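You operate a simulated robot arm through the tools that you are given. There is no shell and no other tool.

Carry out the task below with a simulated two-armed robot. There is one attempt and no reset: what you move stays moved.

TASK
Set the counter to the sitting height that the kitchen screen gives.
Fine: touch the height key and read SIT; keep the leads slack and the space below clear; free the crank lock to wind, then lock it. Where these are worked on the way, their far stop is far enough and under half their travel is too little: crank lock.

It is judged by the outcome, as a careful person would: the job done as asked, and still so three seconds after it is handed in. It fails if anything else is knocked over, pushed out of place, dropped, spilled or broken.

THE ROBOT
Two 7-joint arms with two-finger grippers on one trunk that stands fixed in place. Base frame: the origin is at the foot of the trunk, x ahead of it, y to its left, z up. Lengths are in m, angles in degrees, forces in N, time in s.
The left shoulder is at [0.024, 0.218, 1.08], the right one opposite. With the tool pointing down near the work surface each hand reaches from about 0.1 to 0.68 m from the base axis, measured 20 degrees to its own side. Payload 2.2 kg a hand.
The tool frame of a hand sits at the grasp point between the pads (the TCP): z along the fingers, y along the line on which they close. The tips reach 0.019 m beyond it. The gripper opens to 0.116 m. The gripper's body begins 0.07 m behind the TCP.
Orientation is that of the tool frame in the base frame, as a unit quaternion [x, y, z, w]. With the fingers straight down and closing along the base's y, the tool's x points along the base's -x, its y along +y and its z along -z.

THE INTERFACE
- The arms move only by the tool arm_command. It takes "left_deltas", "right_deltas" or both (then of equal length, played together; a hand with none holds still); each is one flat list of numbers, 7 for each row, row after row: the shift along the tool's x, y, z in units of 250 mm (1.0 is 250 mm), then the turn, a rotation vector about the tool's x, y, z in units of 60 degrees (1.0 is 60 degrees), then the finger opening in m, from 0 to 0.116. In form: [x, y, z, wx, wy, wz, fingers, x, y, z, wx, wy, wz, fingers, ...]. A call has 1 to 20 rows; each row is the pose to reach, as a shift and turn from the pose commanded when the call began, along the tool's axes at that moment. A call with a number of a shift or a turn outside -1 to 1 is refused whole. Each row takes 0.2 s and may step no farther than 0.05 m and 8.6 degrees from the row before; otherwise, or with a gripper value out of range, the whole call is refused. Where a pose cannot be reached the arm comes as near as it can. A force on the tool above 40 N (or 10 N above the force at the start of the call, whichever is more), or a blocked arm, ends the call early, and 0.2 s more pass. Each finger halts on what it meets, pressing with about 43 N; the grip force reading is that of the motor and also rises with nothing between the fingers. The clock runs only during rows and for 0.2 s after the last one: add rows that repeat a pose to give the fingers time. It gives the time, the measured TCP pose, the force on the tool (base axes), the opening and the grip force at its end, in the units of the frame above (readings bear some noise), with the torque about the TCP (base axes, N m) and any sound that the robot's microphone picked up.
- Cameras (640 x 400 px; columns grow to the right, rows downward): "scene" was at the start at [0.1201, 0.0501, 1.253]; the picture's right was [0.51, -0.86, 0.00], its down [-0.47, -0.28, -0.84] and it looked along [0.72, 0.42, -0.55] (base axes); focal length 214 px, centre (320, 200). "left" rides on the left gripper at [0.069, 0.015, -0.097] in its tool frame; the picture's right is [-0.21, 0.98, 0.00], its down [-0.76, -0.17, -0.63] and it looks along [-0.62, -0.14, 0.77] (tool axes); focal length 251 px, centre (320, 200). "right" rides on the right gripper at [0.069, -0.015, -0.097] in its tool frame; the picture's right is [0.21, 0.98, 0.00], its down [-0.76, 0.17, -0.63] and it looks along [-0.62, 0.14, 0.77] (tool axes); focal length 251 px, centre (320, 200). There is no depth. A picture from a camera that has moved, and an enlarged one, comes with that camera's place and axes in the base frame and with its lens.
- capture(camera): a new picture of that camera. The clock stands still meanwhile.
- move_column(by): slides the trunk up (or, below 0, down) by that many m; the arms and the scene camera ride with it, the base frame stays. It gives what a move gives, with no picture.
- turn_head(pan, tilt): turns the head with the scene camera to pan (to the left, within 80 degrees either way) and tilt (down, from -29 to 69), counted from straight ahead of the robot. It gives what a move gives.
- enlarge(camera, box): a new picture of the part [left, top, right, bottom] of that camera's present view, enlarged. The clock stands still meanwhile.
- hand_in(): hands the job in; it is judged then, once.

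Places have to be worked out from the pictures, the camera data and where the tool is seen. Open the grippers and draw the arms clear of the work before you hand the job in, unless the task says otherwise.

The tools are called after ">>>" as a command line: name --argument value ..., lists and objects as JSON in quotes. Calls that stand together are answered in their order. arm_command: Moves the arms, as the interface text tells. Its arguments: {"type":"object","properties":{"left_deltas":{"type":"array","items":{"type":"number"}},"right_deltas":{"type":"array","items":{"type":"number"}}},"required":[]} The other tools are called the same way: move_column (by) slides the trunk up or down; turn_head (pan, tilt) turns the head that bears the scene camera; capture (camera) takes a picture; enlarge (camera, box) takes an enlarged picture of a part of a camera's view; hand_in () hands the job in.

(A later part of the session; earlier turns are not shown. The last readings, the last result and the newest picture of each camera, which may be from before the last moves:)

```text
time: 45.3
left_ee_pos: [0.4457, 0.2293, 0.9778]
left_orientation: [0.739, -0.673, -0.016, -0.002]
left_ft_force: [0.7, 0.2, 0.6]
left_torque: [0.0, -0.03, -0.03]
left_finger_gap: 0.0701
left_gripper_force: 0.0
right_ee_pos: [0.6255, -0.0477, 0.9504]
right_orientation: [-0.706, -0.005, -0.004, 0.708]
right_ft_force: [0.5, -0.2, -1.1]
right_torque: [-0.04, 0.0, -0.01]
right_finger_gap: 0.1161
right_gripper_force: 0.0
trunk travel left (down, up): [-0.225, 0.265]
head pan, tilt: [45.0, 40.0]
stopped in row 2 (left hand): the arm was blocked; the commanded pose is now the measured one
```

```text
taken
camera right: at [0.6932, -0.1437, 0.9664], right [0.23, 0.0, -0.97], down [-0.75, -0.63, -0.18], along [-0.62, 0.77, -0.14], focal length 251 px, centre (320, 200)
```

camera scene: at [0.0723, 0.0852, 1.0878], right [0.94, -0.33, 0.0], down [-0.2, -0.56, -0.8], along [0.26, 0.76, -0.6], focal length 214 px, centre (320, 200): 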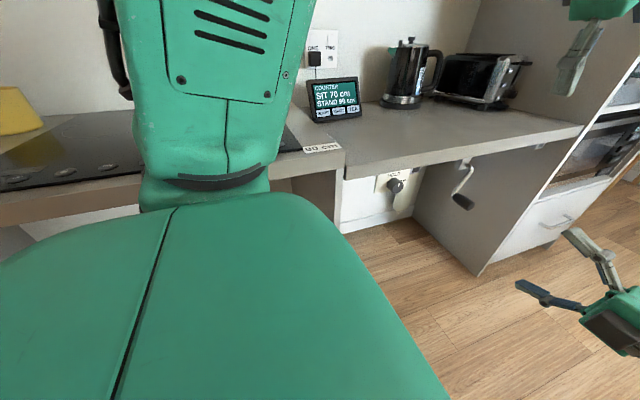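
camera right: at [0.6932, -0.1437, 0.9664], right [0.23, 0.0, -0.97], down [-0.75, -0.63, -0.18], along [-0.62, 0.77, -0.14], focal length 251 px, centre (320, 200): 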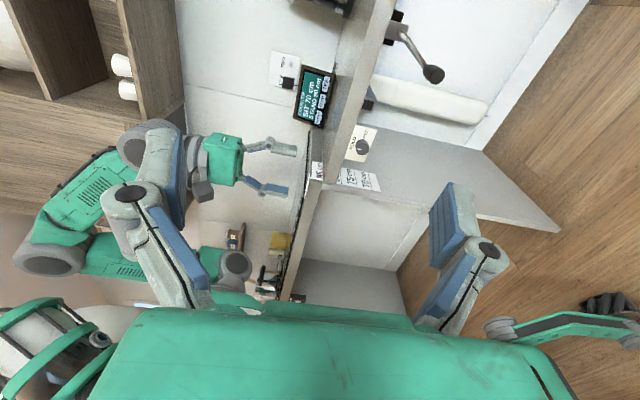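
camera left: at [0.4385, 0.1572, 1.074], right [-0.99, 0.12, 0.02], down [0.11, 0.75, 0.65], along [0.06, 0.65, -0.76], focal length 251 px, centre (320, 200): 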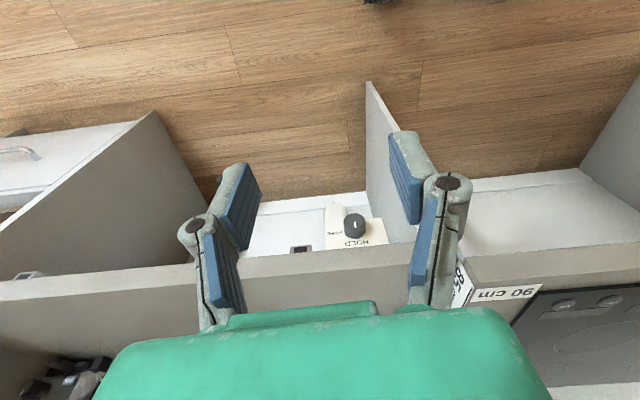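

The arm folds too tightly there (no contact, just its own limit). I move the right hand further back and take the left hand out to x≈0.62, where it can pitch with more room.

>>> arm_command --left_deltas '[-0.017, -0.139, 0.062, 0, 0, 0, 0.07, -0.035, -0.279, 0.124, 0, 0, 0, 0.07, -0.052, -0.418, 0.185, 0, 0, 0, 0.07, -0.07, -0.558, 0.247, 0, 0, 0, 0.07, -0.087, -0.697, 0.309, 0, 0, 0, 0.07]' --right_deltas '[0, 0, -0.14, 0, 0, 0, 0.116, 0, 0, -0.28, 0, 0, 0, 0.116, 0, 0, -0.42, 0, 0, 0, 0.116, 0, 0, -0.56, 0, 0, 0, 0.116, 0, 0, -0.7, 0, 0, 0, 0.116]'

>>> capture --camera "right"

```text
time: 46.5
left_ee_pos: [0.6163, 0.2688, 0.8952]
left_orientation: [0.739, -0.673, -0.017, -0.001]
left_ft_force: [0.2, 0.4, -1.1]
left_torque: [0.04, 0.04, 0.01]
left_finger_gap: 0.0699
left_gripper_force: 0.0
right_ee_pos: [0.626, -0.2221, 0.9476]
right_orientation: [-0.707, -0.004, -0.002, 0.707]
right_ft_force: [-0.8, 0.1, 0.1]
right_torque: [0.04, 0.01, -0.02]
right_finger_gap: 0.1158
right_gripper_force: 0.2
trunk travel left (down, up): [-0.225, 0.265]
head pan, tilt: [45.0, 40.0]
```

```text
taken
camera right: at [0.694, -0.3185, 0.9639], right [0.22, 0.0, -0.97], down [-0.75, -0.63, -0.17], along [-0.62, 0.77, -0.14], focal length 251 px, centre (320, 200)
```

right: 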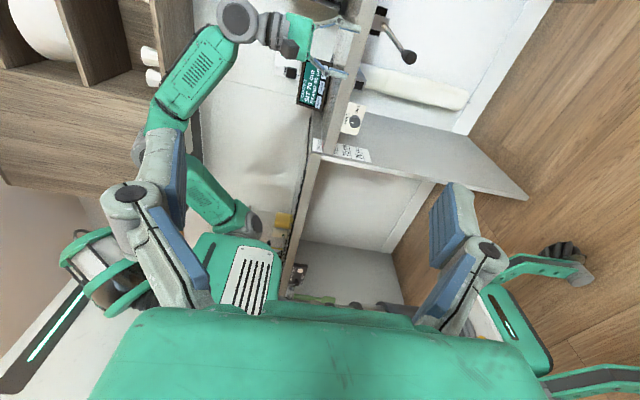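

Good overview: the left arm has room now. I pitch the left hand 60° toward +y here, drifting it slightly lower.

>>> arm_command --left_deltas '[0.0, 0.0, 0.03, 0, -0.125, 0, 0.07, 0.0, 0.0, 0.06, 0, -0.25, 0, 0.07, 0, 0, 0.09, 0, -0.375, 0, 0.07, 0, 0, 0.12, 0, -0.5, 0, 0.07, 0, 0, 0.15, 0, -0.625, 0, 0.07, 0, 0, 0.18, 0, -0.75, 0, 0.07, 0, 0, 0.21, 0, -0.875, 0, 0.07, 0, 0, 0.24, 0, -1.0, 0, 0.07]'

>>> capture --camera "right"

>>> capture --camera "left"

```text
time: 48.3
left_ee_pos: [0.6161, 0.2695, 0.8388]
left_orientation: [0.632, -0.58, -0.384, -0.34]
left_ft_force: [0.4, 0.2, -0.8]
left_torque: [0.01, 0.04, 0.02]
left_finger_gap: 0.0698
left_gripper_force: 0.1
right_ee_pos: [0.6252, -0.2215, 0.9493]
right_orientation: [-0.706, -0.004, -0.003, 0.708]
right_ft_force: [-0.2, 0.5, -0.1]
right_torque: [0.0, -0.03, 0.02]
right_finger_gap: 0.1157
right_gripper_force: 0.1
trunk travel left (down, up): [-0.225, 0.265]
head pan, tilt: [45.0, 40.0]
```

```text
taken
camera right: at [0.6934, -0.3182, 0.9649], right [0.22, 0.0, -0.97], down [-0.75, -0.63, -0.17], along [-0.62, 0.77, -0.14], focal length 251 px, centre (320, 200)
```

right: 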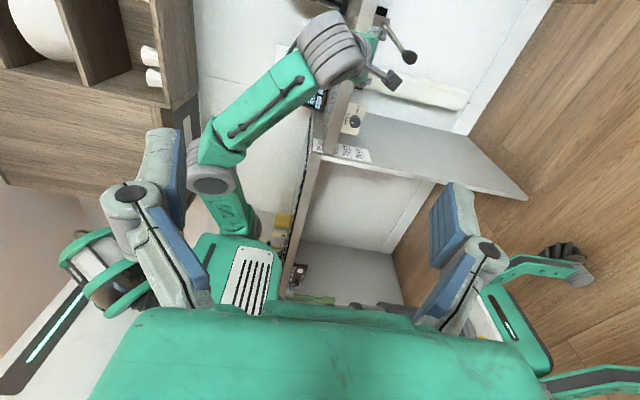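

```text
taken
camera left: at [0.6121, 0.1519, 0.8253], right [-0.98, 0.01, 0.2], down [0.2, -0.18, 0.96], along [0.05, 0.98, 0.18], focal length 251 px, centre (320, 200)
```

left: 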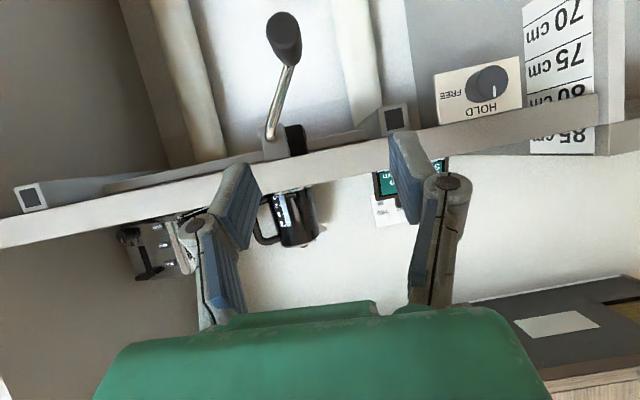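

The left camera gives a clear frontal view: crank hub ≈(0.67, 0.49, 0.80), handle hanging at about (0.63, 0.43, 0.705), radius ≈0.09. I level the left hand to point along +y while sliding toward the knob.

>>> arm_command --left_deltas '[0.016, 0.112, 0.055, 0.024, -0.117, 0, 0.07, 0.033, 0.224, 0.11, 0.047, -0.234, 0, 0.07, 0.05, 0.336, 0.166, 0.071, -0.351, 0, 0.07, 0.066, 0.448, 0.221, 0.0947, -0.4684, 0, 0.07]'

>>> capture --camera "left"

>>> capture --camera "right"

```text
time: 49.3
left_ee_pos: [0.4972, 0.3004, 0.7985]
left_orientation: [0.502, -0.499, -0.497, -0.502]
left_ft_force: [-0.2, 0.2, 0.0]
left_torque: [0.01, 0.0, 0.01]
left_finger_gap: 0.0699
left_gripper_force: 0.0
right_ee_pos: [0.6244, -0.2211, 0.9488]
right_orientation: [-0.707, -0.004, -0.003, 0.707]
right_ft_force: [-0.7, 0.5, -0.2]
right_torque: [-0.02, 0.02, -0.02]
right_finger_gap: 0.1161
right_gripper_force: 0.1
trunk travel left (down, up): [-0.225, 0.265]
head pan, tilt: [45.0, 40.0]
```

```text
taken
camera left: at [0.4835, 0.2043, 0.7314], right [-0.98, 0.0, 0.21], down [0.16, -0.63, 0.76], along [0.13, 0.78, 0.62], focal length 251 px, centre (320, 200)
```

left: 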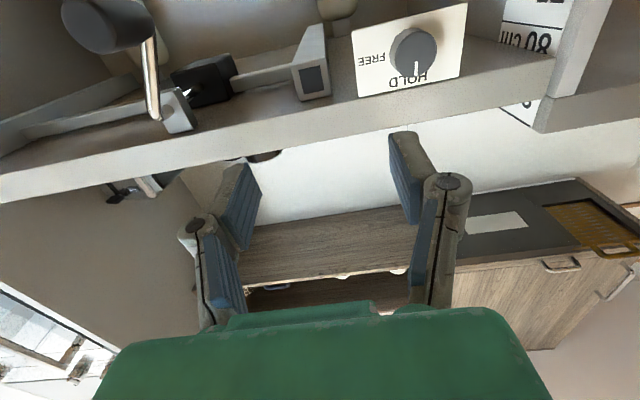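

```text
taken
camera right: at [0.6928, -0.3181, 0.9653], right [0.22, 0.0, -0.97], down [-0.75, -0.63, -0.17], along [-0.62, 0.77, -0.14], focal length 251 px, centre (320, 200)
```

right: 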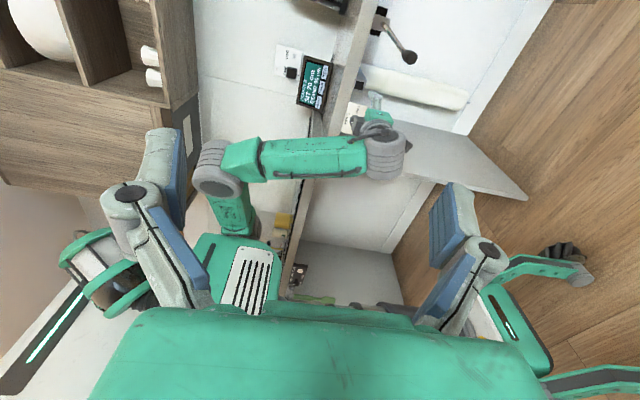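

The left hand points squarely along +y with the knob plate ahead-left. I slide to hover in front of the knob and pre-roll −45°.

>>> arm_command --left_deltas '[0.007, 0.057, 0.04, 0, 0, -0.125, 0.07, 0.014, 0.115, 0.08, 0, 0, -0.25, 0.07, 0.021, 0.172, 0.12, 0, 0, -0.375, 0.07, 0.028, 0.229, 0.16, 0, 0, -0.5, 0.07, 0.035, 0.287, 0.2, 0, 0, -0.625, 0.07, 0.042, 0.344, 0.24, 0, 0, -0.75, 0.07]'

>>> capture --camera "left"

>>> capture --camera "right"

```text
time: 50.7
left_ee_pos: [0.5984, 0.3674, 0.715]
left_orientation: [0.652, -0.28, -0.278, -0.648]
left_ft_force: [-0.3, 0.2, -0.3]
left_torque: [0.01, -0.02, 0.01]
left_finger_gap: 0.0697
left_gripper_force: 0.1
left hand out of reach, approached as far as the arm can: row 2, 3, 4, 5, 6
right_ee_pos: [0.6247, -0.2202, 0.9506]
right_orientation: [-0.707, -0.003, -0.003, 0.707]
right_ft_force: [0.0, 0.5, 0.4]
right_torque: [0.0, 0.04, -0.03]
right_finger_gap: 0.116
right_gripper_force: 0.1
trunk travel left (down, up): [-0.225, 0.265]
head pan, tilt: [45.0, 40.0]
```

```text
taken
camera left: at [0.6365, 0.2701, 0.6569], right [-0.86, 0.0, -0.52], down [-0.4, -0.63, 0.67], along [-0.33, 0.78, 0.54], focal length 251 px, centre (320, 200)
```

left: 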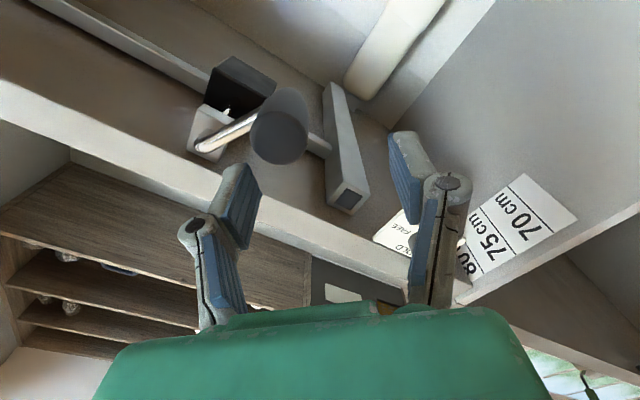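

```text
taken
camera right: at [0.6926, -0.318, 0.966], right [0.23, 0.0, -0.97], down [-0.75, -0.63, -0.17], along [-0.62, 0.77, -0.14], focal length 251 px, centre (320, 200)
```

right: 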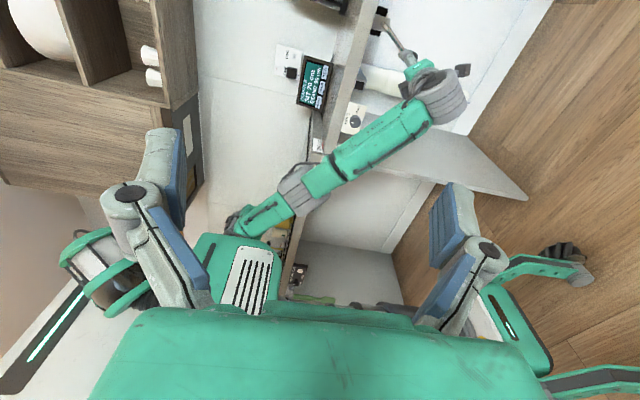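

The −45° roll ran into a wrist limit and the arm drifted to (0.60, 0.37, 0.715), short of the crank handle, without touching anything. I retract straight back, return toward (0.5, 0.30, 0.80), and roll the other way.

>>> arm_command --left_deltas '[0, 0, -0.15, 0, 0, 0, 0.07, 0, 0, -0.268, 0, 0, 0, 0.07, -0.06, 0.006, -0.268, 0, 0, 0.125, 0.07, -0.13, 0.012, -0.268, 0, 0, 0.25, 0.07, -0.19, 0.018, -0.268, 0, 0, 0.375, 0.07, -0.26, 0.025, -0.268, 0, 0, 0.5, 0.07, -0.32, 0.031, -0.268, 0, 0, 0.625, 0.07, -0.39, 0.037, -0.268, 0, 0, 0.75, 0.07, -0.45, 0.043, -0.268, 0, 0, 0.875, 0.07, -0.517, 0.05, -0.268, 0, 0, 1.0, 0.07]'

>>> capture --camera "left"

>>> capture --camera "right"

```text
time: 52.9
left_ee_pos: [0.4924, 0.2983, 0.8059]
left_orientation: [-0.433, 0.561, 0.557, 0.433]
left_ft_force: [-0.6, 0.5, -0.3]
left_torque: [-0.04, -0.03, -0.04]
left_finger_gap: 0.0697
left_gripper_force: 0.1
left hand out of reach, approached as far as the arm can: row 2
right_ee_pos: [0.6229, -0.2221, 0.9502]
right_orientation: [-0.707, -0.004, -0.002, 0.708]
right_ft_force: [-0.8, 0.2, 0.3]
right_torque: [0.0, 0.0, 0.02]
right_finger_gap: 0.1159
right_gripper_force: 0.0
trunk travel left (down, up): [-0.225, 0.265]
head pan, tilt: [45.0, 40.0]
```

```text
taken
camera left: at [0.4619, 0.2007, 0.7452], right [-0.89, 0.0, 0.45], down [0.35, -0.63, 0.69], along [0.29, 0.78, 0.56], focal length 251 px, centre (320, 200)
```

left: 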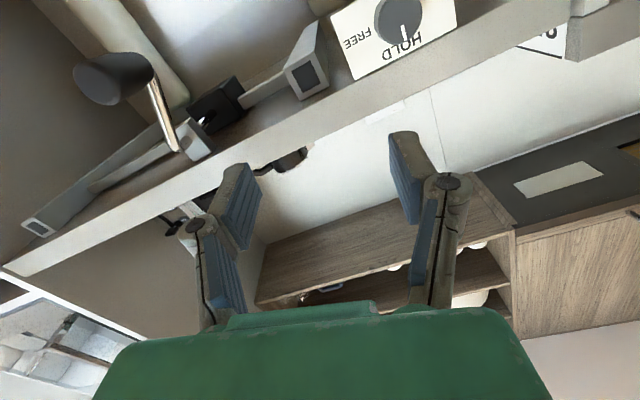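

```text
taken
camera right: at [0.6924, -0.3184, 0.9656], right [0.23, 0.0, -0.97], down [-0.75, -0.63, -0.18], along [-0.62, 0.77, -0.14], focal length 251 px, centre (320, 200)
```

right: 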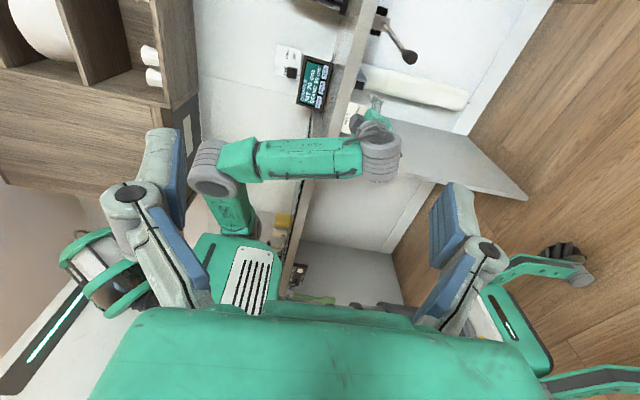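

Back in place with +15° roll. The limit seems to be the arm folding too close to its shoulder, so I raise the trunk 0.15 m and then bring the hand down to the knob's hover point while rolling to +45°.

>>> move_column --by 0.15

>>> arm_command --left_deltas '[0.11, -0.008, 0, 0, 0, 0.083, 0.07, 0.22, -0.016, 0, 0, 0, 0.167, 0.07, 0.33, -0.023, 0, 0, 0, 0.25, 0.07, 0.45, -0.03, 0.0, 0, 0, 0.333, 0.07, 0.58, -0.04, 0.0, 0, 0, 0.417, 0.07, 0.65, -0.05, 0.0, 0, 0, 0.5, 0.07]'

>>> capture --camera "left"

>>> capture --camera "right"

```text
time: 54.6
left_ee_pos: [0.4936, 0.2969, 0.9555]
left_orientation: [-0.433, 0.561, 0.557, 0.433]
left_ft_force: [-0.8, -1.0, -0.3]
left_torque: [0.0, 0.03, -0.01]
left_finger_gap: 0.0697
left_gripper_force: 0.1
right_ee_pos: [0.6245, -0.222, 1.099]
right_orientation: [-0.706, -0.005, -0.003, 0.708]
right_ft_force: [0.3, -0.4, 0.2]
right_torque: [0.01, 0.02, -0.01]
right_finger_gap: 0.116
right_gripper_force: 0.1
trunk travel left (down, up): [-0.375, 0.115]
head pan, tilt: [45.0, 40.0]
```

```text
time: 56.0
left_ee_pos: [0.4634, 0.2971, 0.7958]
left_orientation: [-0.272, 0.654, 0.651, 0.273]
left_ft_force: [0.1, 0.0, 0.2]
left_torque: [0.0, -0.01, 0.01]
left_finger_gap: 0.0699
left_gripper_force: 0.1
right_ee_pos: [0.6237, -0.2222, 1.1004]
right_orientation: [-0.706, -0.004, -0.003, 0.708]
right_ft_force: [0.6, 0.1, -0.5]
right_torque: [-0.02, 0.01, 0.01]
right_finger_gap: 0.116
right_gripper_force: 0.0
trunk travel left (down, up): [-0.375, 0.115]
head pan, tilt: [45.0, 40.0]
```

```text
taken
camera left: at [0.4051, 0.2, 0.7585], right [-0.54, 0.01, 0.84], down [0.65, -0.63, 0.42], along [0.53, 0.77, 0.34], focal length 251 px, centre (320, 200)
```

left: 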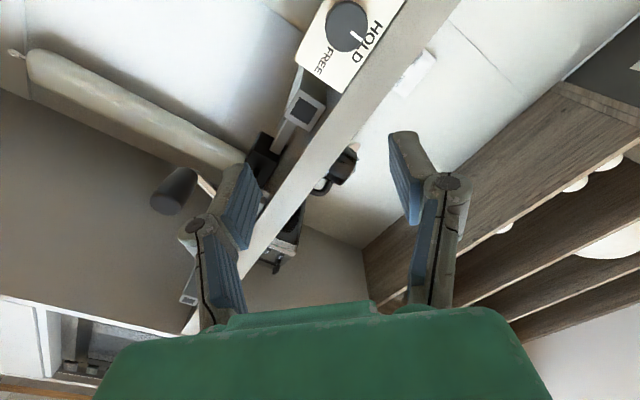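

```text
taken
camera right: at [0.693, -0.3184, 1.1153], right [0.22, 0.0, -0.97], down [-0.75, -0.63, -0.17], along [-0.62, 0.77, -0.14], focal length 251 px, centre (320, 200)
```

right: 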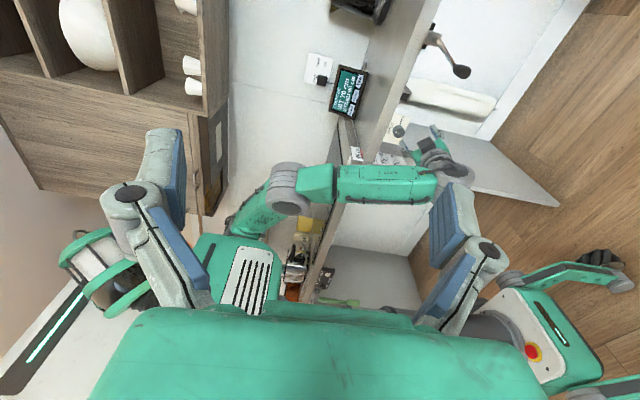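

The left hand is now square at 45° roll; the knob is at about (0.409, 0.455, 0.79). I slide to hover directly in front of it.

>>> arm_command --left_deltas '[0.085, 0.066, 0.126, 0, 0, 0, 0.07, 0.169, 0.133, 0.252, 0, 0, 0, 0.07]'

>>> enlarge --camera "left" --box '[240, 20, 400, 170]'

```text
time: 56.6
left_ee_pos: [0.4111, 0.361, 0.789]
left_orientation: [-0.273, 0.654, 0.65, 0.273]
left_ft_force: [0.2, -0.4, -0.8]
left_torque: [0.0, 0.0, 0.01]
left_finger_gap: 0.0697
left_gripper_force: 0.1
right_ee_pos: [0.6236, -0.2204, 1.1002]
right_orientation: [-0.707, -0.004, -0.003, 0.707]
right_ft_force: [0.3, -1.3, 0.5]
right_torque: [-0.04, 0.01, -0.05]
right_finger_gap: 0.116
right_gripper_force: 0.0
trunk travel left (down, up): [-0.375, 0.115]
head pan, tilt: [45.0, 40.0]
```

```text
2.67 times, centred on (320, 95) of left
camera zoom: at [0.3519, 0.2631, 0.7515], right [-0.55, 0.01, 0.84], down [0.65, -0.63, 0.43], along [0.53, 0.78, 0.34], focal length 670 px, centre (320, 480)
```

zoom: 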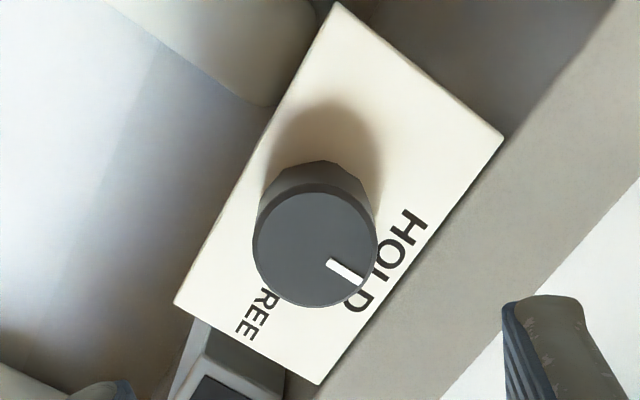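

Alignment is within 2 mm. I advance 9 cm onto the knob.

>>> arm_command --left_deltas '[0, -0.003, 0.15, 0, 0, 0, 0.07, 0, -0.006, 0.28, 0, 0, 0, 0.07, 0, -0.006, 0.33, 0, 0, 0, 0.07, 0, -0.006, 0.364, 0, 0, 0, 0.07]'

>>> capture --camera "left"

```text
time: 57.6
left_ee_pos: [0.413, 0.4491, 0.7856]
left_orientation: [-0.272, 0.655, 0.65, 0.273]
left_ft_force: [-0.2, 0.0, 0.6]
left_torque: [-0.01, 0.01, -0.03]
left_finger_gap: 0.0699
left_gripper_force: 0.0
right_ee_pos: [0.6239, -0.222, 1.0983]
right_orientation: [-0.706, -0.004, -0.003, 0.708]
right_ft_force: [-0.4, 0.6, 0.3]
right_torque: [-0.02, 0.01, -0.02]
right_finger_gap: 0.1161
right_gripper_force: 0.1
trunk travel left (down, up): [-0.375, 0.115]
head pan, tilt: [45.0, 40.0]
```

```text
taken
camera left: at [0.3542, 0.3529, 0.7489], right [-0.54, 0.01, 0.84], down [0.65, -0.63, 0.43], along [0.53, 0.78, 0.34], focal length 251 px, centre (320, 200)
```

left: 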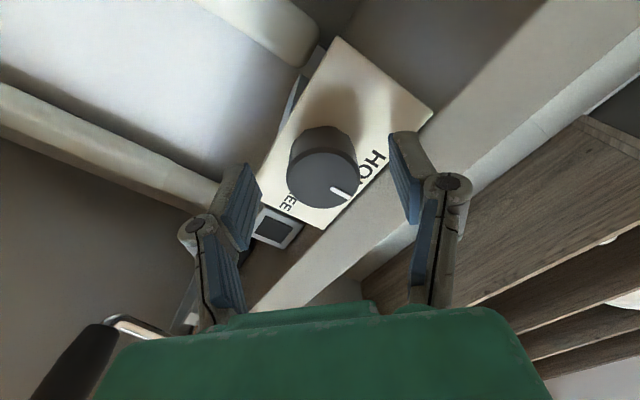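

The pads straddle the knob. I close on it.

>>> arm_command --left_deltas '[0, 0, 0, 0, 0, 0, 0.05, 0, 0, 0, 0, 0, 0, 0.03, 0, 0, 0, 0, 0, 0, 0.02, 0, 0, 0, 0, 0, 0, 0.02]'

>>> capture --camera "left"

```text
time: 58.6
left_ee_pos: [0.4118, 0.4501, 0.7854]
left_orientation: [-0.273, 0.654, 0.65, 0.274]
left_ft_force: [-9.3, 2.7, 8.3]
left_torque: [0.41, 0.09, 0.19]
left_finger_gap: 0.0365
left_gripper_force: 44.5
right_ee_pos: [0.622, -0.2219, 1.1008]
right_orientation: [-0.706, -0.005, -0.003, 0.708]
right_ft_force: [-0.2, -0.3, -1.0]
right_torque: [-0.01, 0.02, 0.0]
right_finger_gap: 0.1159
right_gripper_force: 0.0
trunk travel left (down, up): [-0.375, 0.115]
head pan, tilt: [45.0, 40.0]
```

```text
taken
camera left: at [0.3532, 0.3529, 0.7498], right [-0.55, 0.0, 0.84], down [0.65, -0.63, 0.42], along [0.53, 0.78, 0.34], focal length 251 px, centre (320, 200)
```

left: 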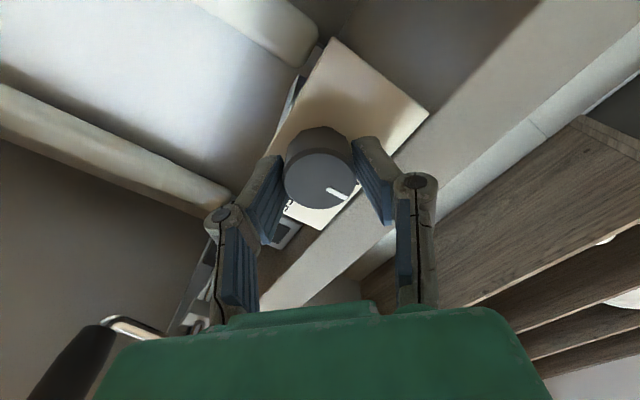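

Gripped at 36.5 mm. I turn the knob clockwise (toward FREE) in small steps, about 50° first.

>>> arm_command --left_deltas '[0, 0.003, 0, 0, 0, 0.12, 0.02, 0, 0.003, 0, 0, 0, 0.24, 0.02, 0, 0.003, 0, 0, 0, 0.36, 0.02, 0, 0.003, 0, 0, 0, 0.48, 0.02, 0, 0.003, 0, 0, 0, 0.6, 0.02, 0, 0.003, 0, 0, 0, 0.72, 0.02, 0, 0.003, 0, 0, 0, 0.84, 0.02]'

>>> capture --camera "left"

```text
time: 60.2
left_ee_pos: [0.4115, 0.4498, 0.7854]
left_orientation: [0.033, 0.709, 0.704, -0.03]
left_ft_force: [-11.0, -10.8, -8.2]
left_torque: [-0.14, 0.02, 1.1]
left_finger_gap: 0.0363
left_gripper_force: 45.4
right_ee_pos: [0.6244, -0.2218, 1.1]
right_orientation: [0.707, 0.004, 0.003, -0.707]
right_ft_force: [-0.6, 0.2, 0.8]
right_torque: [-0.01, -0.03, 0.0]
right_finger_gap: 0.1162
right_gripper_force: 0.1
trunk travel left (down, up): [-0.375, 0.115]
head pan, tilt: [45.0, 40.0]
```

```text
taken
camera left: at [0.3452, 0.3533, 0.8093], right [0.3, 0.01, 0.95], down [0.74, -0.64, -0.23], along [0.6, 0.77, -0.2], focal length 251 px, centre (320, 200)
```

left: 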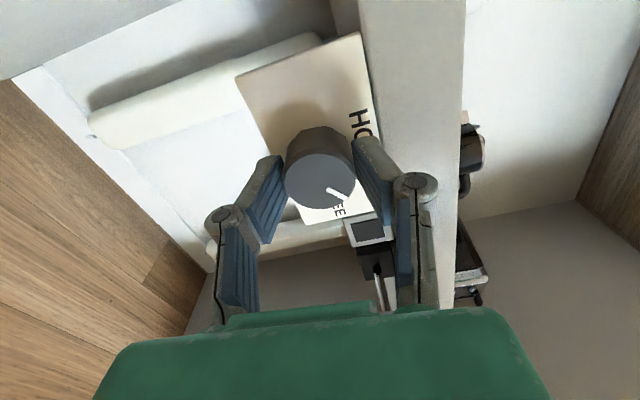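

The mark moved 50° with the fingers. I continue another 42° to reach FREE.

>>> arm_command --left_deltas '[0, -0.004, 0, 0, 0, 0.12, 0.02, 0, -0.004, 0, 0, 0, 0.24, 0.02, 0, -0.004, 0, 0, 0, 0.36, 0.02, 0, -0.004, 0, 0, 0, 0.48, 0.02, 0, -0.004, 0, 0, 0, 0.6, 0.02, 0, -0.004, 0, 0, 0, 0.7, 0.02]'

>>> capture --camera "left"

```text
time: 61.6
left_ee_pos: [0.4116, 0.4501, 0.7844]
left_orientation: [0.285, 0.651, 0.645, -0.281]
left_ft_force: [-13.1, -16.3, -15.5]
left_torque: [-0.43, -0.53, 0.34]
left_finger_gap: 0.0367
left_gripper_force: 44.5
right_ee_pos: [0.6241, -0.2217, 1.1006]
right_orientation: [-0.706, -0.004, -0.003, 0.708]
right_ft_force: [-0.7, 0.7, -0.1]
right_torque: [0.02, -0.04, -0.01]
right_finger_gap: 0.116
right_gripper_force: 0.1
trunk travel left (down, up): [-0.375, 0.115]
head pan, tilt: [45.0, 40.0]
```

```text
taken
camera left: at [0.3768, 0.3538, 0.8479], right [0.86, 0.0, 0.51], down [0.39, -0.64, -0.66], along [0.32, 0.77, -0.55], focal length 251 px, centre (320, 200)
```

left: 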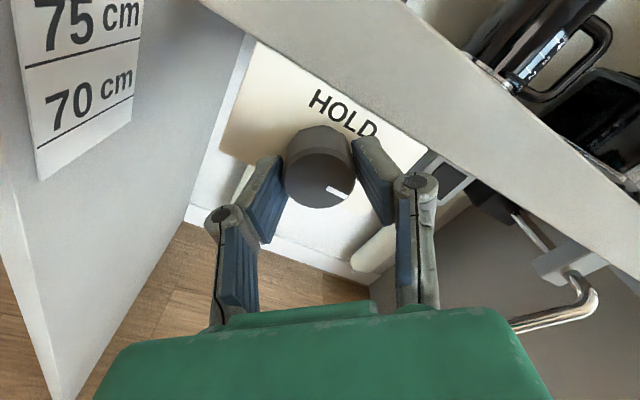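

The mark now points to FREE and there is a reaction torque of about −0.5 N·m. I push a few more degrees to be sure it is at its stop.

>>> arm_command --left_deltas '[0, -0.004, -0.004, 0, 0, 0.05, 0.02, 0, -0.004, -0.008, 0, 0, 0.1, 0.02, 0, -0.004, -0.008, 0, 0, 0.12, 0.02]'

>>> enlarge --camera "left" --box '[200, 60, 460, 260]'

```text
time: 62.4
left_ee_pos: [0.4105, 0.4503, 0.7838]
left_orientation: [0.324, 0.631, 0.627, -0.322]
left_ft_force: [-9.4, 0.1, -17.1]
left_torque: [-0.69, -0.27, -0.12]
left_finger_gap: 0.0363
left_gripper_force: 45.2
right_ee_pos: [0.6241, -0.2206, 1.0994]
right_orientation: [0.707, 0.005, 0.003, -0.707]
right_ft_force: [-0.6, 0.3, -0.2]
right_torque: [-0.02, 0.02, 0.01]
right_finger_gap: 0.1158
right_gripper_force: 0.2
trunk travel left (down, up): [-0.375, 0.115]
head pan, tilt: [45.0, 40.0]
```

```text
2.00 times, centred on (330, 160) of left
camera zoom: at [0.3845, 0.354, 0.8515], right [0.92, 0.0, 0.4], down [0.31, -0.64, -0.71], along [0.25, 0.77, -0.59], focal length 503 px, centre (300, 280)
```

zoom: 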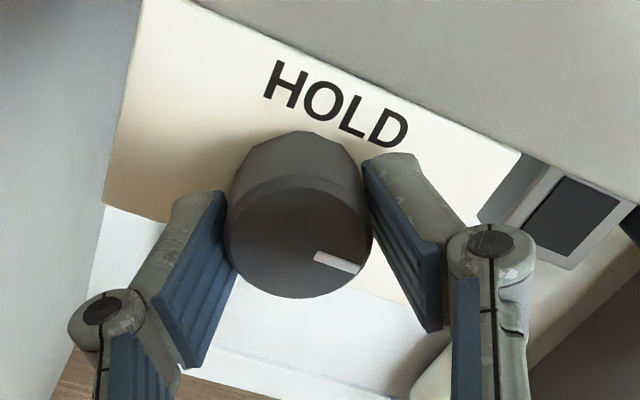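

The fingers slipped slightly while the mark stayed at FREE, so the lock is at its stop. I open the fingers modestly and back straight off.

>>> arm_command --left_deltas '[0, 0, 0, 0, 0, 0, 0.045, 0, 0, 0, 0, 0, 0, 0.055, 0, 0, -0.1, 0, 0, 0, 0.055, 0, 0, -0.25, 0, 0, 0, 0.06, 0, 0, -0.42, 0, 0, 0, 0.07]'

>>> capture --camera "left"

>>> capture --camera "right"

```text
time: 63.6
left_ee_pos: [0.4116, 0.3419, 0.7858]
left_orientation: [0.323, 0.63, 0.629, -0.321]
left_ft_force: [-0.4, -0.6, 0.0]
left_torque: [-0.01, 0.0, 0.0]
left_finger_gap: 0.07
left_gripper_force: 0.1
right_ee_pos: [0.6241, -0.2238, 1.0988]
right_orientation: [-0.706, -0.004, -0.004, 0.708]
right_ft_force: [-0.6, -0.9, -0.2]
right_torque: [0.02, 0.02, 0.03]
right_finger_gap: 0.1159
right_gripper_force: 0.1
trunk travel left (down, up): [-0.375, 0.115]
head pan, tilt: [45.0, 40.0]
```

```text
taken
camera left: at [0.3839, 0.2457, 0.8523], right [0.92, 0.0, 0.4], down [0.31, -0.64, -0.71], along [0.25, 0.77, -0.58], focal length 251 px, centre (320, 200)
```

left: 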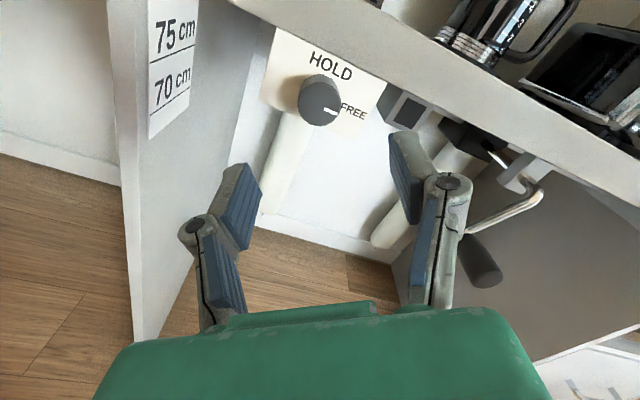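

```text
taken
camera right: at [0.6931, -0.3199, 1.115], right [0.22, 0.0, -0.97], down [-0.75, -0.63, -0.18], along [-0.62, 0.77, -0.14], focal length 251 px, centre (320, 200)
```

right: 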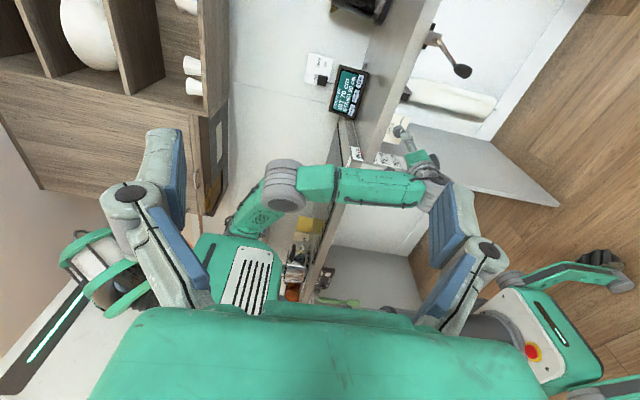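

The mark is at FREE. Now I prepare for the crank: I back away and unroll the left hand, moving out toward x≈0.5.

>>> arm_command --left_deltas '[-0.013, 0.047, -0.08, 0, 0, -0.14, 0.08, -0.026, 0.094, -0.16, 0, 0, -0.28, 0.09, -0.039, 0.141, -0.24, 0, 0, -0.42, 0.1, -0.052, 0.189, -0.24, 0, 0, -0.56, 0.1, -0.065, 0.236, -0.24, 0, 0, -0.7, 0.1, -0.078, 0.283, -0.24, 0, 0, -0.84, 0.1, -0.091, 0.33, -0.24, 0, 0, -0.98, 0.1]'

>>> capture --camera "right"

```text
time: 65.2
left_ee_pos: [0.4943, 0.286, 0.817]
left_orientation: [-0.029, 0.709, 0.704, 0.03]
left_ft_force: [-0.5, -1.3, 0.4]
left_torque: [0.02, 0.02, 0.0]
left_finger_gap: 0.1
left_gripper_force: 0.1
right_ee_pos: [0.6258, -0.2215, 1.0993]
right_orientation: [-0.707, -0.005, -0.003, 0.707]
right_ft_force: [-0.2, -0.4, -0.1]
right_torque: [-0.04, -0.01, 0.0]
right_finger_gap: 0.1159
right_gripper_force: 0.0
trunk travel left (down, up): [-0.375, 0.115]
head pan, tilt: [45.0, 40.0]
```

```text
taken
camera right: at [0.6931, -0.3185, 1.1152], right [0.22, 0.0, -0.97], down [-0.75, -0.63, -0.17], along [-0.62, 0.77, -0.14], focal length 251 px, centre (320, 200)
```

right: 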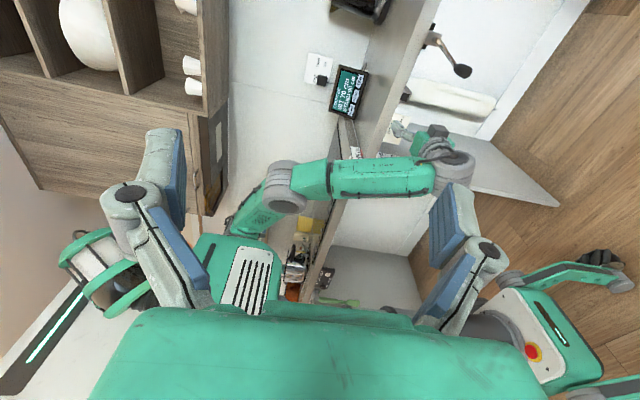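

The left hand is clear. I now rotate it in stages toward the crank-grasp orientation (pointing +x, slightly +y and down), moving outward meanwhile.

>>> arm_command --left_deltas '[-0.051, -0.004, -0.011, 0.077, 0.029, -0.111, 0.1, -0.103, -0.009, -0.023, 0.154, 0.057, -0.223, 0.1, -0.154, -0.013, -0.034, 0.231, 0.086, -0.334, 0.1, -0.205, -0.017, -0.046, 0.309, 0.115, -0.445, 0.1, -0.256, -0.021, -0.057, 0.386, 0.144, -0.556, 0.1, -0.308, -0.026, -0.069, 0.463, 0.172, -0.668, 0.1, -0.359, -0.03, -0.08, 0.54, 0.201, -0.779, 0.1]'

>>> capture --camera "right"

```text
time: 66.8
left_ee_pos: [0.5833, 0.2638, 0.8165]
left_orientation: [-0.366, 0.801, 0.41, 0.237]
left_ft_force: [0.0, -0.3, -0.3]
left_torque: [0.01, 0.03, 0.03]
left_finger_gap: 0.0999
left_gripper_force: 0.1
right_ee_pos: [0.6244, -0.2219, 1.0999]
right_orientation: [-0.707, -0.004, -0.003, 0.707]
right_ft_force: [0.1, 0.1, 0.7]
right_torque: [0.01, 0.01, -0.02]
right_finger_gap: 0.1158
right_gripper_force: 0.0
trunk travel left (down, up): [-0.375, 0.115]
head pan, tilt: [45.0, 40.0]
```

```text
taken
camera right: at [0.693, -0.3185, 1.1154], right [0.22, 0.0, -0.97], down [-0.75, -0.63, -0.17], along [-0.62, 0.77, -0.14], focal length 251 px, centre (320, 200)
```

right: 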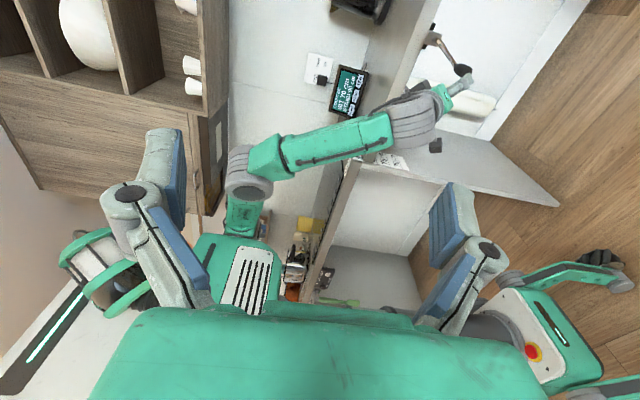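

Good; continue the rotation another 58° in place.

>>> arm_command --left_deltas '[0, 0, 0, 0.077, 0.029, -0.111, 0.1, 0, 0, 0, 0.154, 0.057, -0.223, 0.1, 0, 0, 0, 0.231, 0.086, -0.334, 0.1, 0, 0, 0, 0.309, 0.115, -0.445, 0.1, 0, 0, 0, 0.386, 0.144, -0.556, 0.1, 0, 0, 0, 0.463, 0.172, -0.668, 0.1, 0, 0, 0, 0.54, 0.201, -0.779, 0.1]'

>>> capture --camera "left"

>>> capture --camera "right"

```text
time: 68.4
left_ee_pos: [0.6557, 0.2541, 0.8234]
left_orientation: [-0.613, 0.697, 0.026, 0.373]
left_ft_force: [0.1, 0.4, -0.1]
left_torque: [0.01, -0.01, 0.02]
left_finger_gap: 0.1
left_gripper_force: 0.1
left hand out of reach, approached as far as the arm can: row 6, 7
right_ee_pos: [0.6246, -0.2216, 1.0984]
right_orientation: [-0.707, -0.005, -0.002, 0.708]
right_ft_force: [-0.8, 0.2, -0.6]
right_torque: [-0.01, -0.04, -0.01]
right_finger_gap: 0.1159
right_gripper_force: 0.0
trunk travel left (down, up): [-0.375, 0.115]
head pan, tilt: [45.0, 40.0]
```

```text
taken
camera left: at [0.5975, 0.1532, 0.8494], right [-0.86, 0.42, -0.29], down [-0.19, 0.28, 0.94], along [0.48, 0.86, -0.16], focal length 251 px, centre (320, 200)
```

left: 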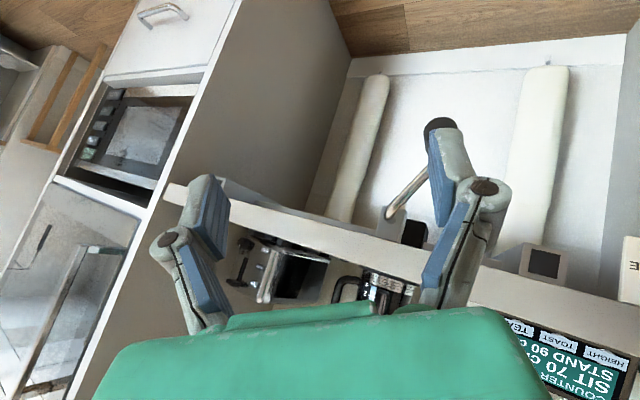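

```text
taken
camera right: at [0.694, -0.318, 1.1149], right [0.22, 0.0, -0.97], down [-0.75, -0.63, -0.17], along [-0.62, 0.77, -0.14], focal length 251 px, centre (320, 200)
```

right: 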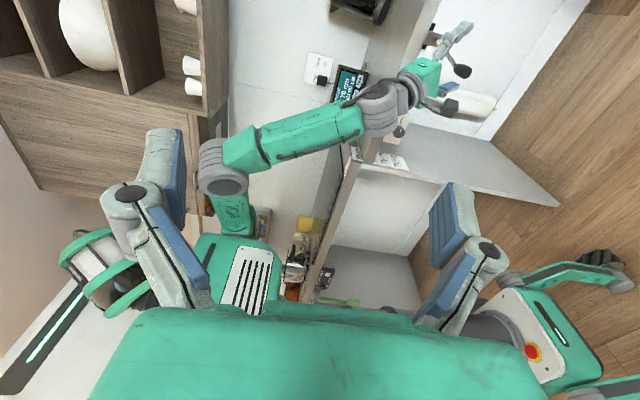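

The hand is close to the desired orientation, though near a joint limit with the trunk this high. I lower the trunk 0.25 m; all arm parts are in front of the counter (y<0.3), so this is clear.

>>> move_column --by -0.25

>>> capture --camera "left"

>>> capture --camera "right"

```text
time: 71.0
left_ee_pos: [0.6546, 0.2556, 0.5749]
left_orientation: [-0.612, 0.697, 0.026, 0.373]
left_ft_force: [-0.7, 0.0, 0.2]
left_torque: [0.01, 0.01, -0.02]
left_finger_gap: 0.1
left_gripper_force: 0.2
right_ee_pos: [0.6235, -0.221, 0.8502]
right_orientation: [-0.707, -0.004, -0.003, 0.708]
right_ft_force: [0.3, 0.5, 0.2]
right_torque: [0.02, 0.02, 0.0]
right_finger_gap: 0.1158
right_gripper_force: 0.1
trunk travel left (down, up): [-0.125, 0.365]
head pan, tilt: [45.0, 40.0]
```

```text
taken
camera left: at [0.5963, 0.1536, 0.6003], right [-0.86, 0.42, -0.29], down [-0.19, 0.28, 0.94], along [0.48, 0.86, -0.16], focal length 251 px, centre (320, 200)
```

left: 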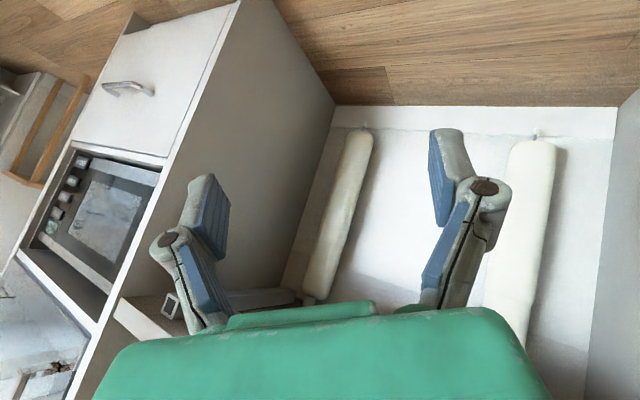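

```text
taken
camera right: at [0.6926, -0.3182, 0.8657], right [0.23, 0.0, -0.97], down [-0.75, -0.63, -0.18], along [-0.62, 0.77, -0.14], focal length 251 px, centre (320, 200)
```

right: 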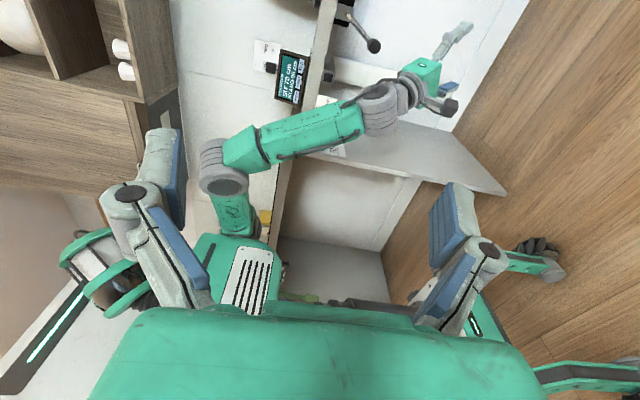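

Under the counter there are only the wall posts; nothing is in the way. I bring the left hand up and complete the rotation to the grasp orientation, ahead of the crank handle on its −x side.

>>> arm_command --left_deltas '[-0.103, 0.04, -0.135, 0.047, 0.017, -0.067, 0.1, -0.207, 0.08, -0.269, 0.093, 0.035, -0.134, 0.1, -0.31, 0.12, -0.404, 0.14, 0.052, -0.202, 0.1, -0.413, 0.16, -0.538, 0.186, 0.069, -0.269, 0.1, -0.517, 0.2, -0.672, 0.233, 0.087, -0.336, 0.1, -0.62, 0.241, -0.807, 0.279, 0.104, -0.403, 0.1]'

>>> capture --camera "left"

>>> capture --camera "right"

```text
time: 72.4
left_ee_pos: [0.5699, 0.3334, 0.7283]
left_orientation: [0.731, -0.618, 0.049, -0.284]
left_ft_force: [0.1, -0.3, 0.0]
left_torque: [-0.02, 0.0, -0.01]
left_finger_gap: 0.1
left_gripper_force: 0.1
left hand out of reach, approached as far as the arm can: row 1, 2, 3, 4, 5, 6
right_ee_pos: [0.62, -0.2218, 0.8518]
right_orientation: [-0.707, -0.005, -0.007, 0.707]
right_ft_force: [-0.5, -0.1, 0.6]
right_torque: [-0.03, 0.02, -0.04]
right_finger_gap: 0.1161
right_gripper_force: 0.0
trunk travel left (down, up): [-0.125, 0.365]
head pan, tilt: [45.0, 40.0]
stopped in row 6 (left hand): the arm was blocked; the commanded pose is now the measured one
```

```text
taken
camera left: at [0.5321, 0.2333, 0.784], right [-0.91, 0.13, -0.41], down [-0.3, 0.49, 0.82], along [0.3, 0.86, -0.41], focal length 251 px, centre (320, 200)
```

left: 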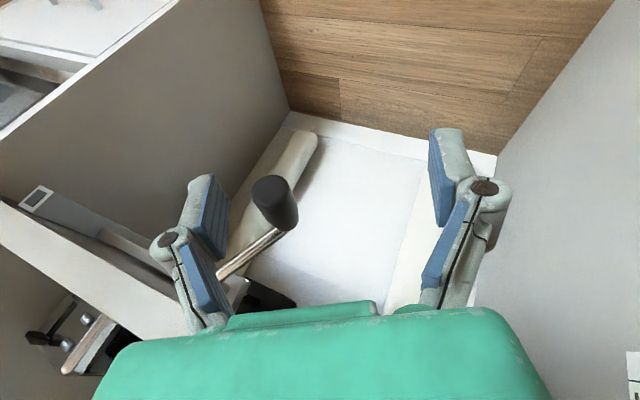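

```text
taken
camera right: at [0.6884, -0.318, 0.8686], right [0.23, 0.0, -0.97], down [-0.75, -0.63, -0.18], along [-0.62, 0.77, -0.15], focal length 251 px, centre (320, 200)
```

right: 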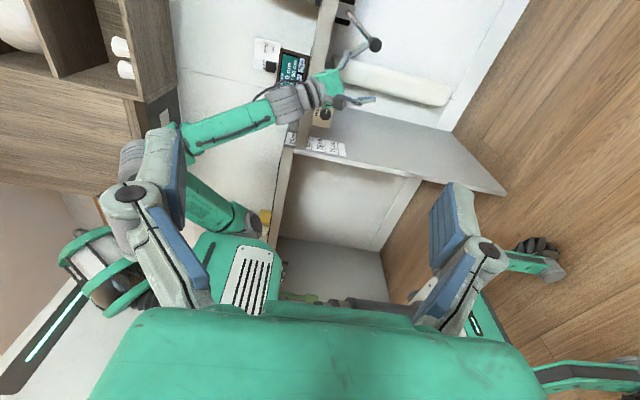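

The wrist stopped at Z≈(0.42, 0.35, −0.83), which also suits gripping since the closing line is perpendicular to the handle. I shift so the handle (≈(0.63, 0.42, 0.705)) is centred between the open fingers, 7 cm ahead along the fingers.

>>> arm_command --left_deltas '[-0.08, -0.063, 0.007, 0, 0, 0, 0.1, -0.161, -0.127, 0.015, 0, 0, 0, 0.1, -0.242, -0.19, 0.022, 0, 0, 0, 0.1]'

>>> capture --camera "left"

>>> capture --camera "right"

```text
time: 73.2
left_ee_pos: [0.601, 0.3885, 0.7652]
left_orientation: [0.724, -0.625, 0.05, -0.288]
left_ft_force: [-0.4, 0.2, -0.4]
left_torque: [0.03, -0.02, -0.03]
left_finger_gap: 0.1
left_gripper_force: 0.0
right_ee_pos: [0.6208, -0.2212, 0.8506]
right_orientation: [0.707, 0.006, 0.004, -0.707]
right_ft_force: [-0.3, 0.1, 0.6]
right_torque: [0.01, -0.01, -0.01]
right_finger_gap: 0.1161
right_gripper_force: 0.0
trunk travel left (down, up): [-0.125, 0.365]
head pan, tilt: [45.0, 40.0]
```

```text
taken
camera left: at [0.5616, 0.288, 0.8198], right [-0.9, 0.15, -0.41], down [-0.29, 0.49, 0.82], along [0.32, 0.86, -0.4], focal length 251 px, centre (320, 200)
```

left: 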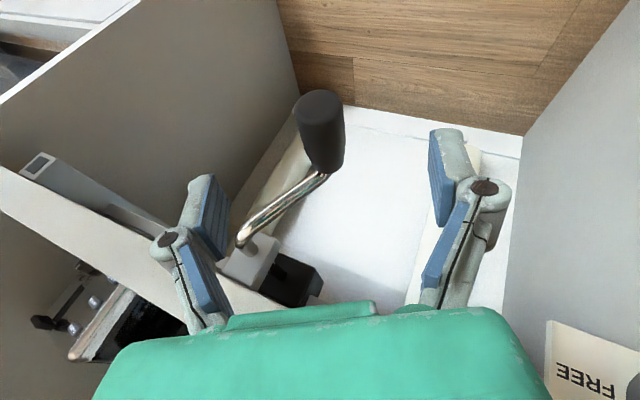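

```text
taken
camera right: at [0.6889, -0.3169, 0.8682], right [0.23, 0.0, -0.97], down [-0.75, -0.63, -0.18], along [-0.62, 0.77, -0.14], focal length 251 px, centre (320, 200)
```

right: 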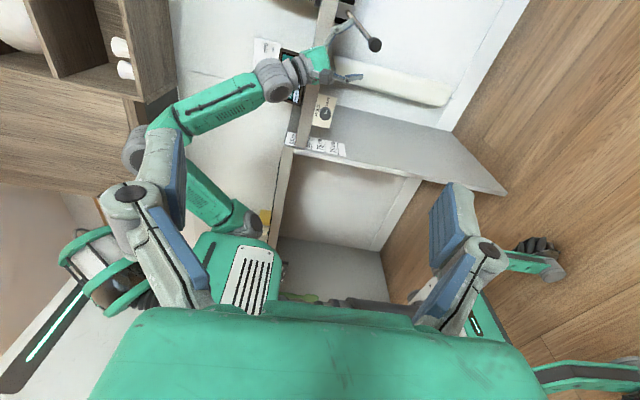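

The handle is centred in the grip line, axis near (0.632, y, 0.707) between y 0.39 and 0.46, about 32 mm thick. I advance 7.3 cm along the fingers to straddle it.

>>> arm_command --left_deltas '[-0.006, 0, 0.1, 0, 0, 0, 0.1, -0.014, -0.002, 0.19, 0, 0, 0, 0.1, -0.024, -0.004, 0.29, 0, 0, 0, 0.1]'

>>> capture --camera "left"

```text
time: 74.0
left_ee_pos: [0.6321, 0.4192, 0.7072]
left_orientation: [0.725, -0.623, 0.049, -0.288]
left_ft_force: [-0.1, 0.5, -0.2]
left_torque: [0.01, 0.0, 0.01]
left_finger_gap: 0.0998
left_gripper_force: 0.0
right_ee_pos: [0.6202, -0.22, 0.8523]
right_orientation: [-0.707, -0.005, -0.004, 0.707]
right_ft_force: [-1.0, 0.6, 0.2]
right_torque: [0.0, -0.01, 0.02]
right_finger_gap: 0.1158
right_gripper_force: 0.1
trunk travel left (down, up): [-0.125, 0.365]
head pan, tilt: [45.0, 40.0]
```

```text
taken
camera left: at [0.5934, 0.3193, 0.7608], right [-0.9, 0.15, -0.4], down [-0.29, 0.49, 0.82], along [0.32, 0.86, -0.4], focal length 251 px, centre (320, 200)
```

left: 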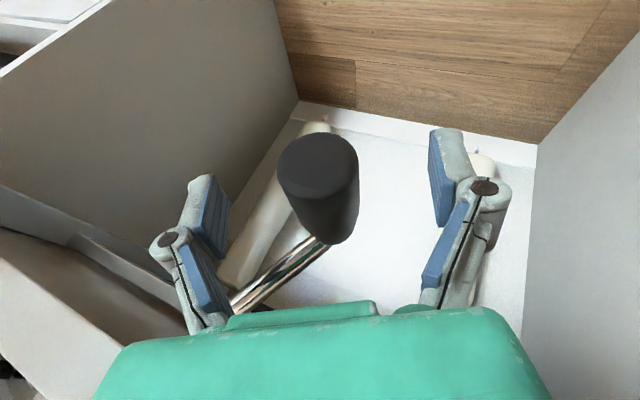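

The handle lies between the pads at the tool point. I close on it and check the gap and forces.

>>> arm_command --left_deltas '[0, 0, 0, 0, 0, 0, 0.07, 0, 0, 0, 0, 0, 0, 0.04, 0, 0, 0, 0, 0, 0, 0.02, 0, 0, 0, 0, 0, 0, 0.02]'

>>> capture --camera "left"

>>> enlarge --camera "right" --box '[250, 0, 450, 200]'

```text
time: 75.0
left_ee_pos: [0.6307, 0.4182, 0.7075]
left_orientation: [0.724, -0.625, 0.049, -0.288]
left_ft_force: [-2.4, -1.3, -2.7]
left_torque: [-0.01, -0.03, 0.04]
left_finger_gap: 0.0219
left_gripper_force: 1.9
right_ee_pos: [0.6211, -0.2219, 0.8526]
right_orientation: [-0.707, -0.005, -0.005, 0.708]
right_ft_force: [0.2, 0.3, 0.9]
right_torque: [0.0, -0.02, 0.0]
right_finger_gap: 0.116
right_gripper_force: 0.0
trunk travel left (down, up): [-0.125, 0.365]
head pan, tilt: [45.0, 40.0]
```

```text
taken
camera left: at [0.5925, 0.3184, 0.7616], right [-0.9, 0.15, -0.4], down [-0.29, 0.49, 0.82], along [0.32, 0.86, -0.4], focal length 251 px, centre (320, 200)
```

left: 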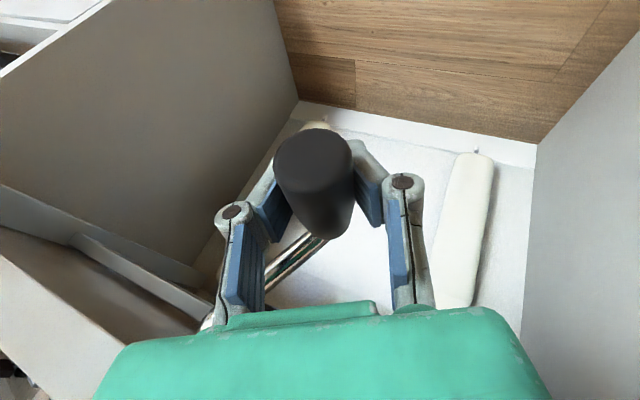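

```text
2.00 times, centred on (350, 100) of right
camera zoom: at [0.6891, -0.3178, 0.8677], right [0.23, 0.0, -0.97], down [-0.75, -0.63, -0.18], along [-0.62, 0.77, -0.14], focal length 503 px, centre (260, 400)
```

zoom: 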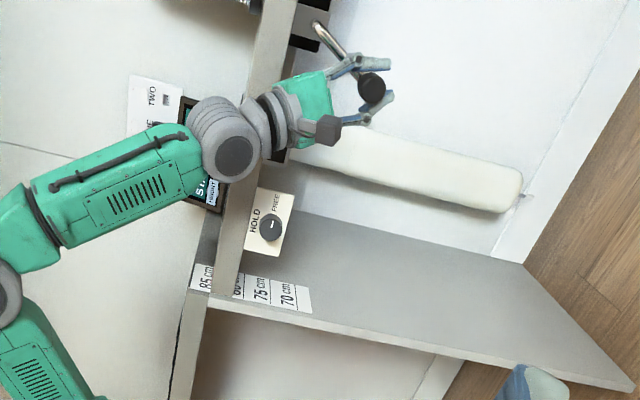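

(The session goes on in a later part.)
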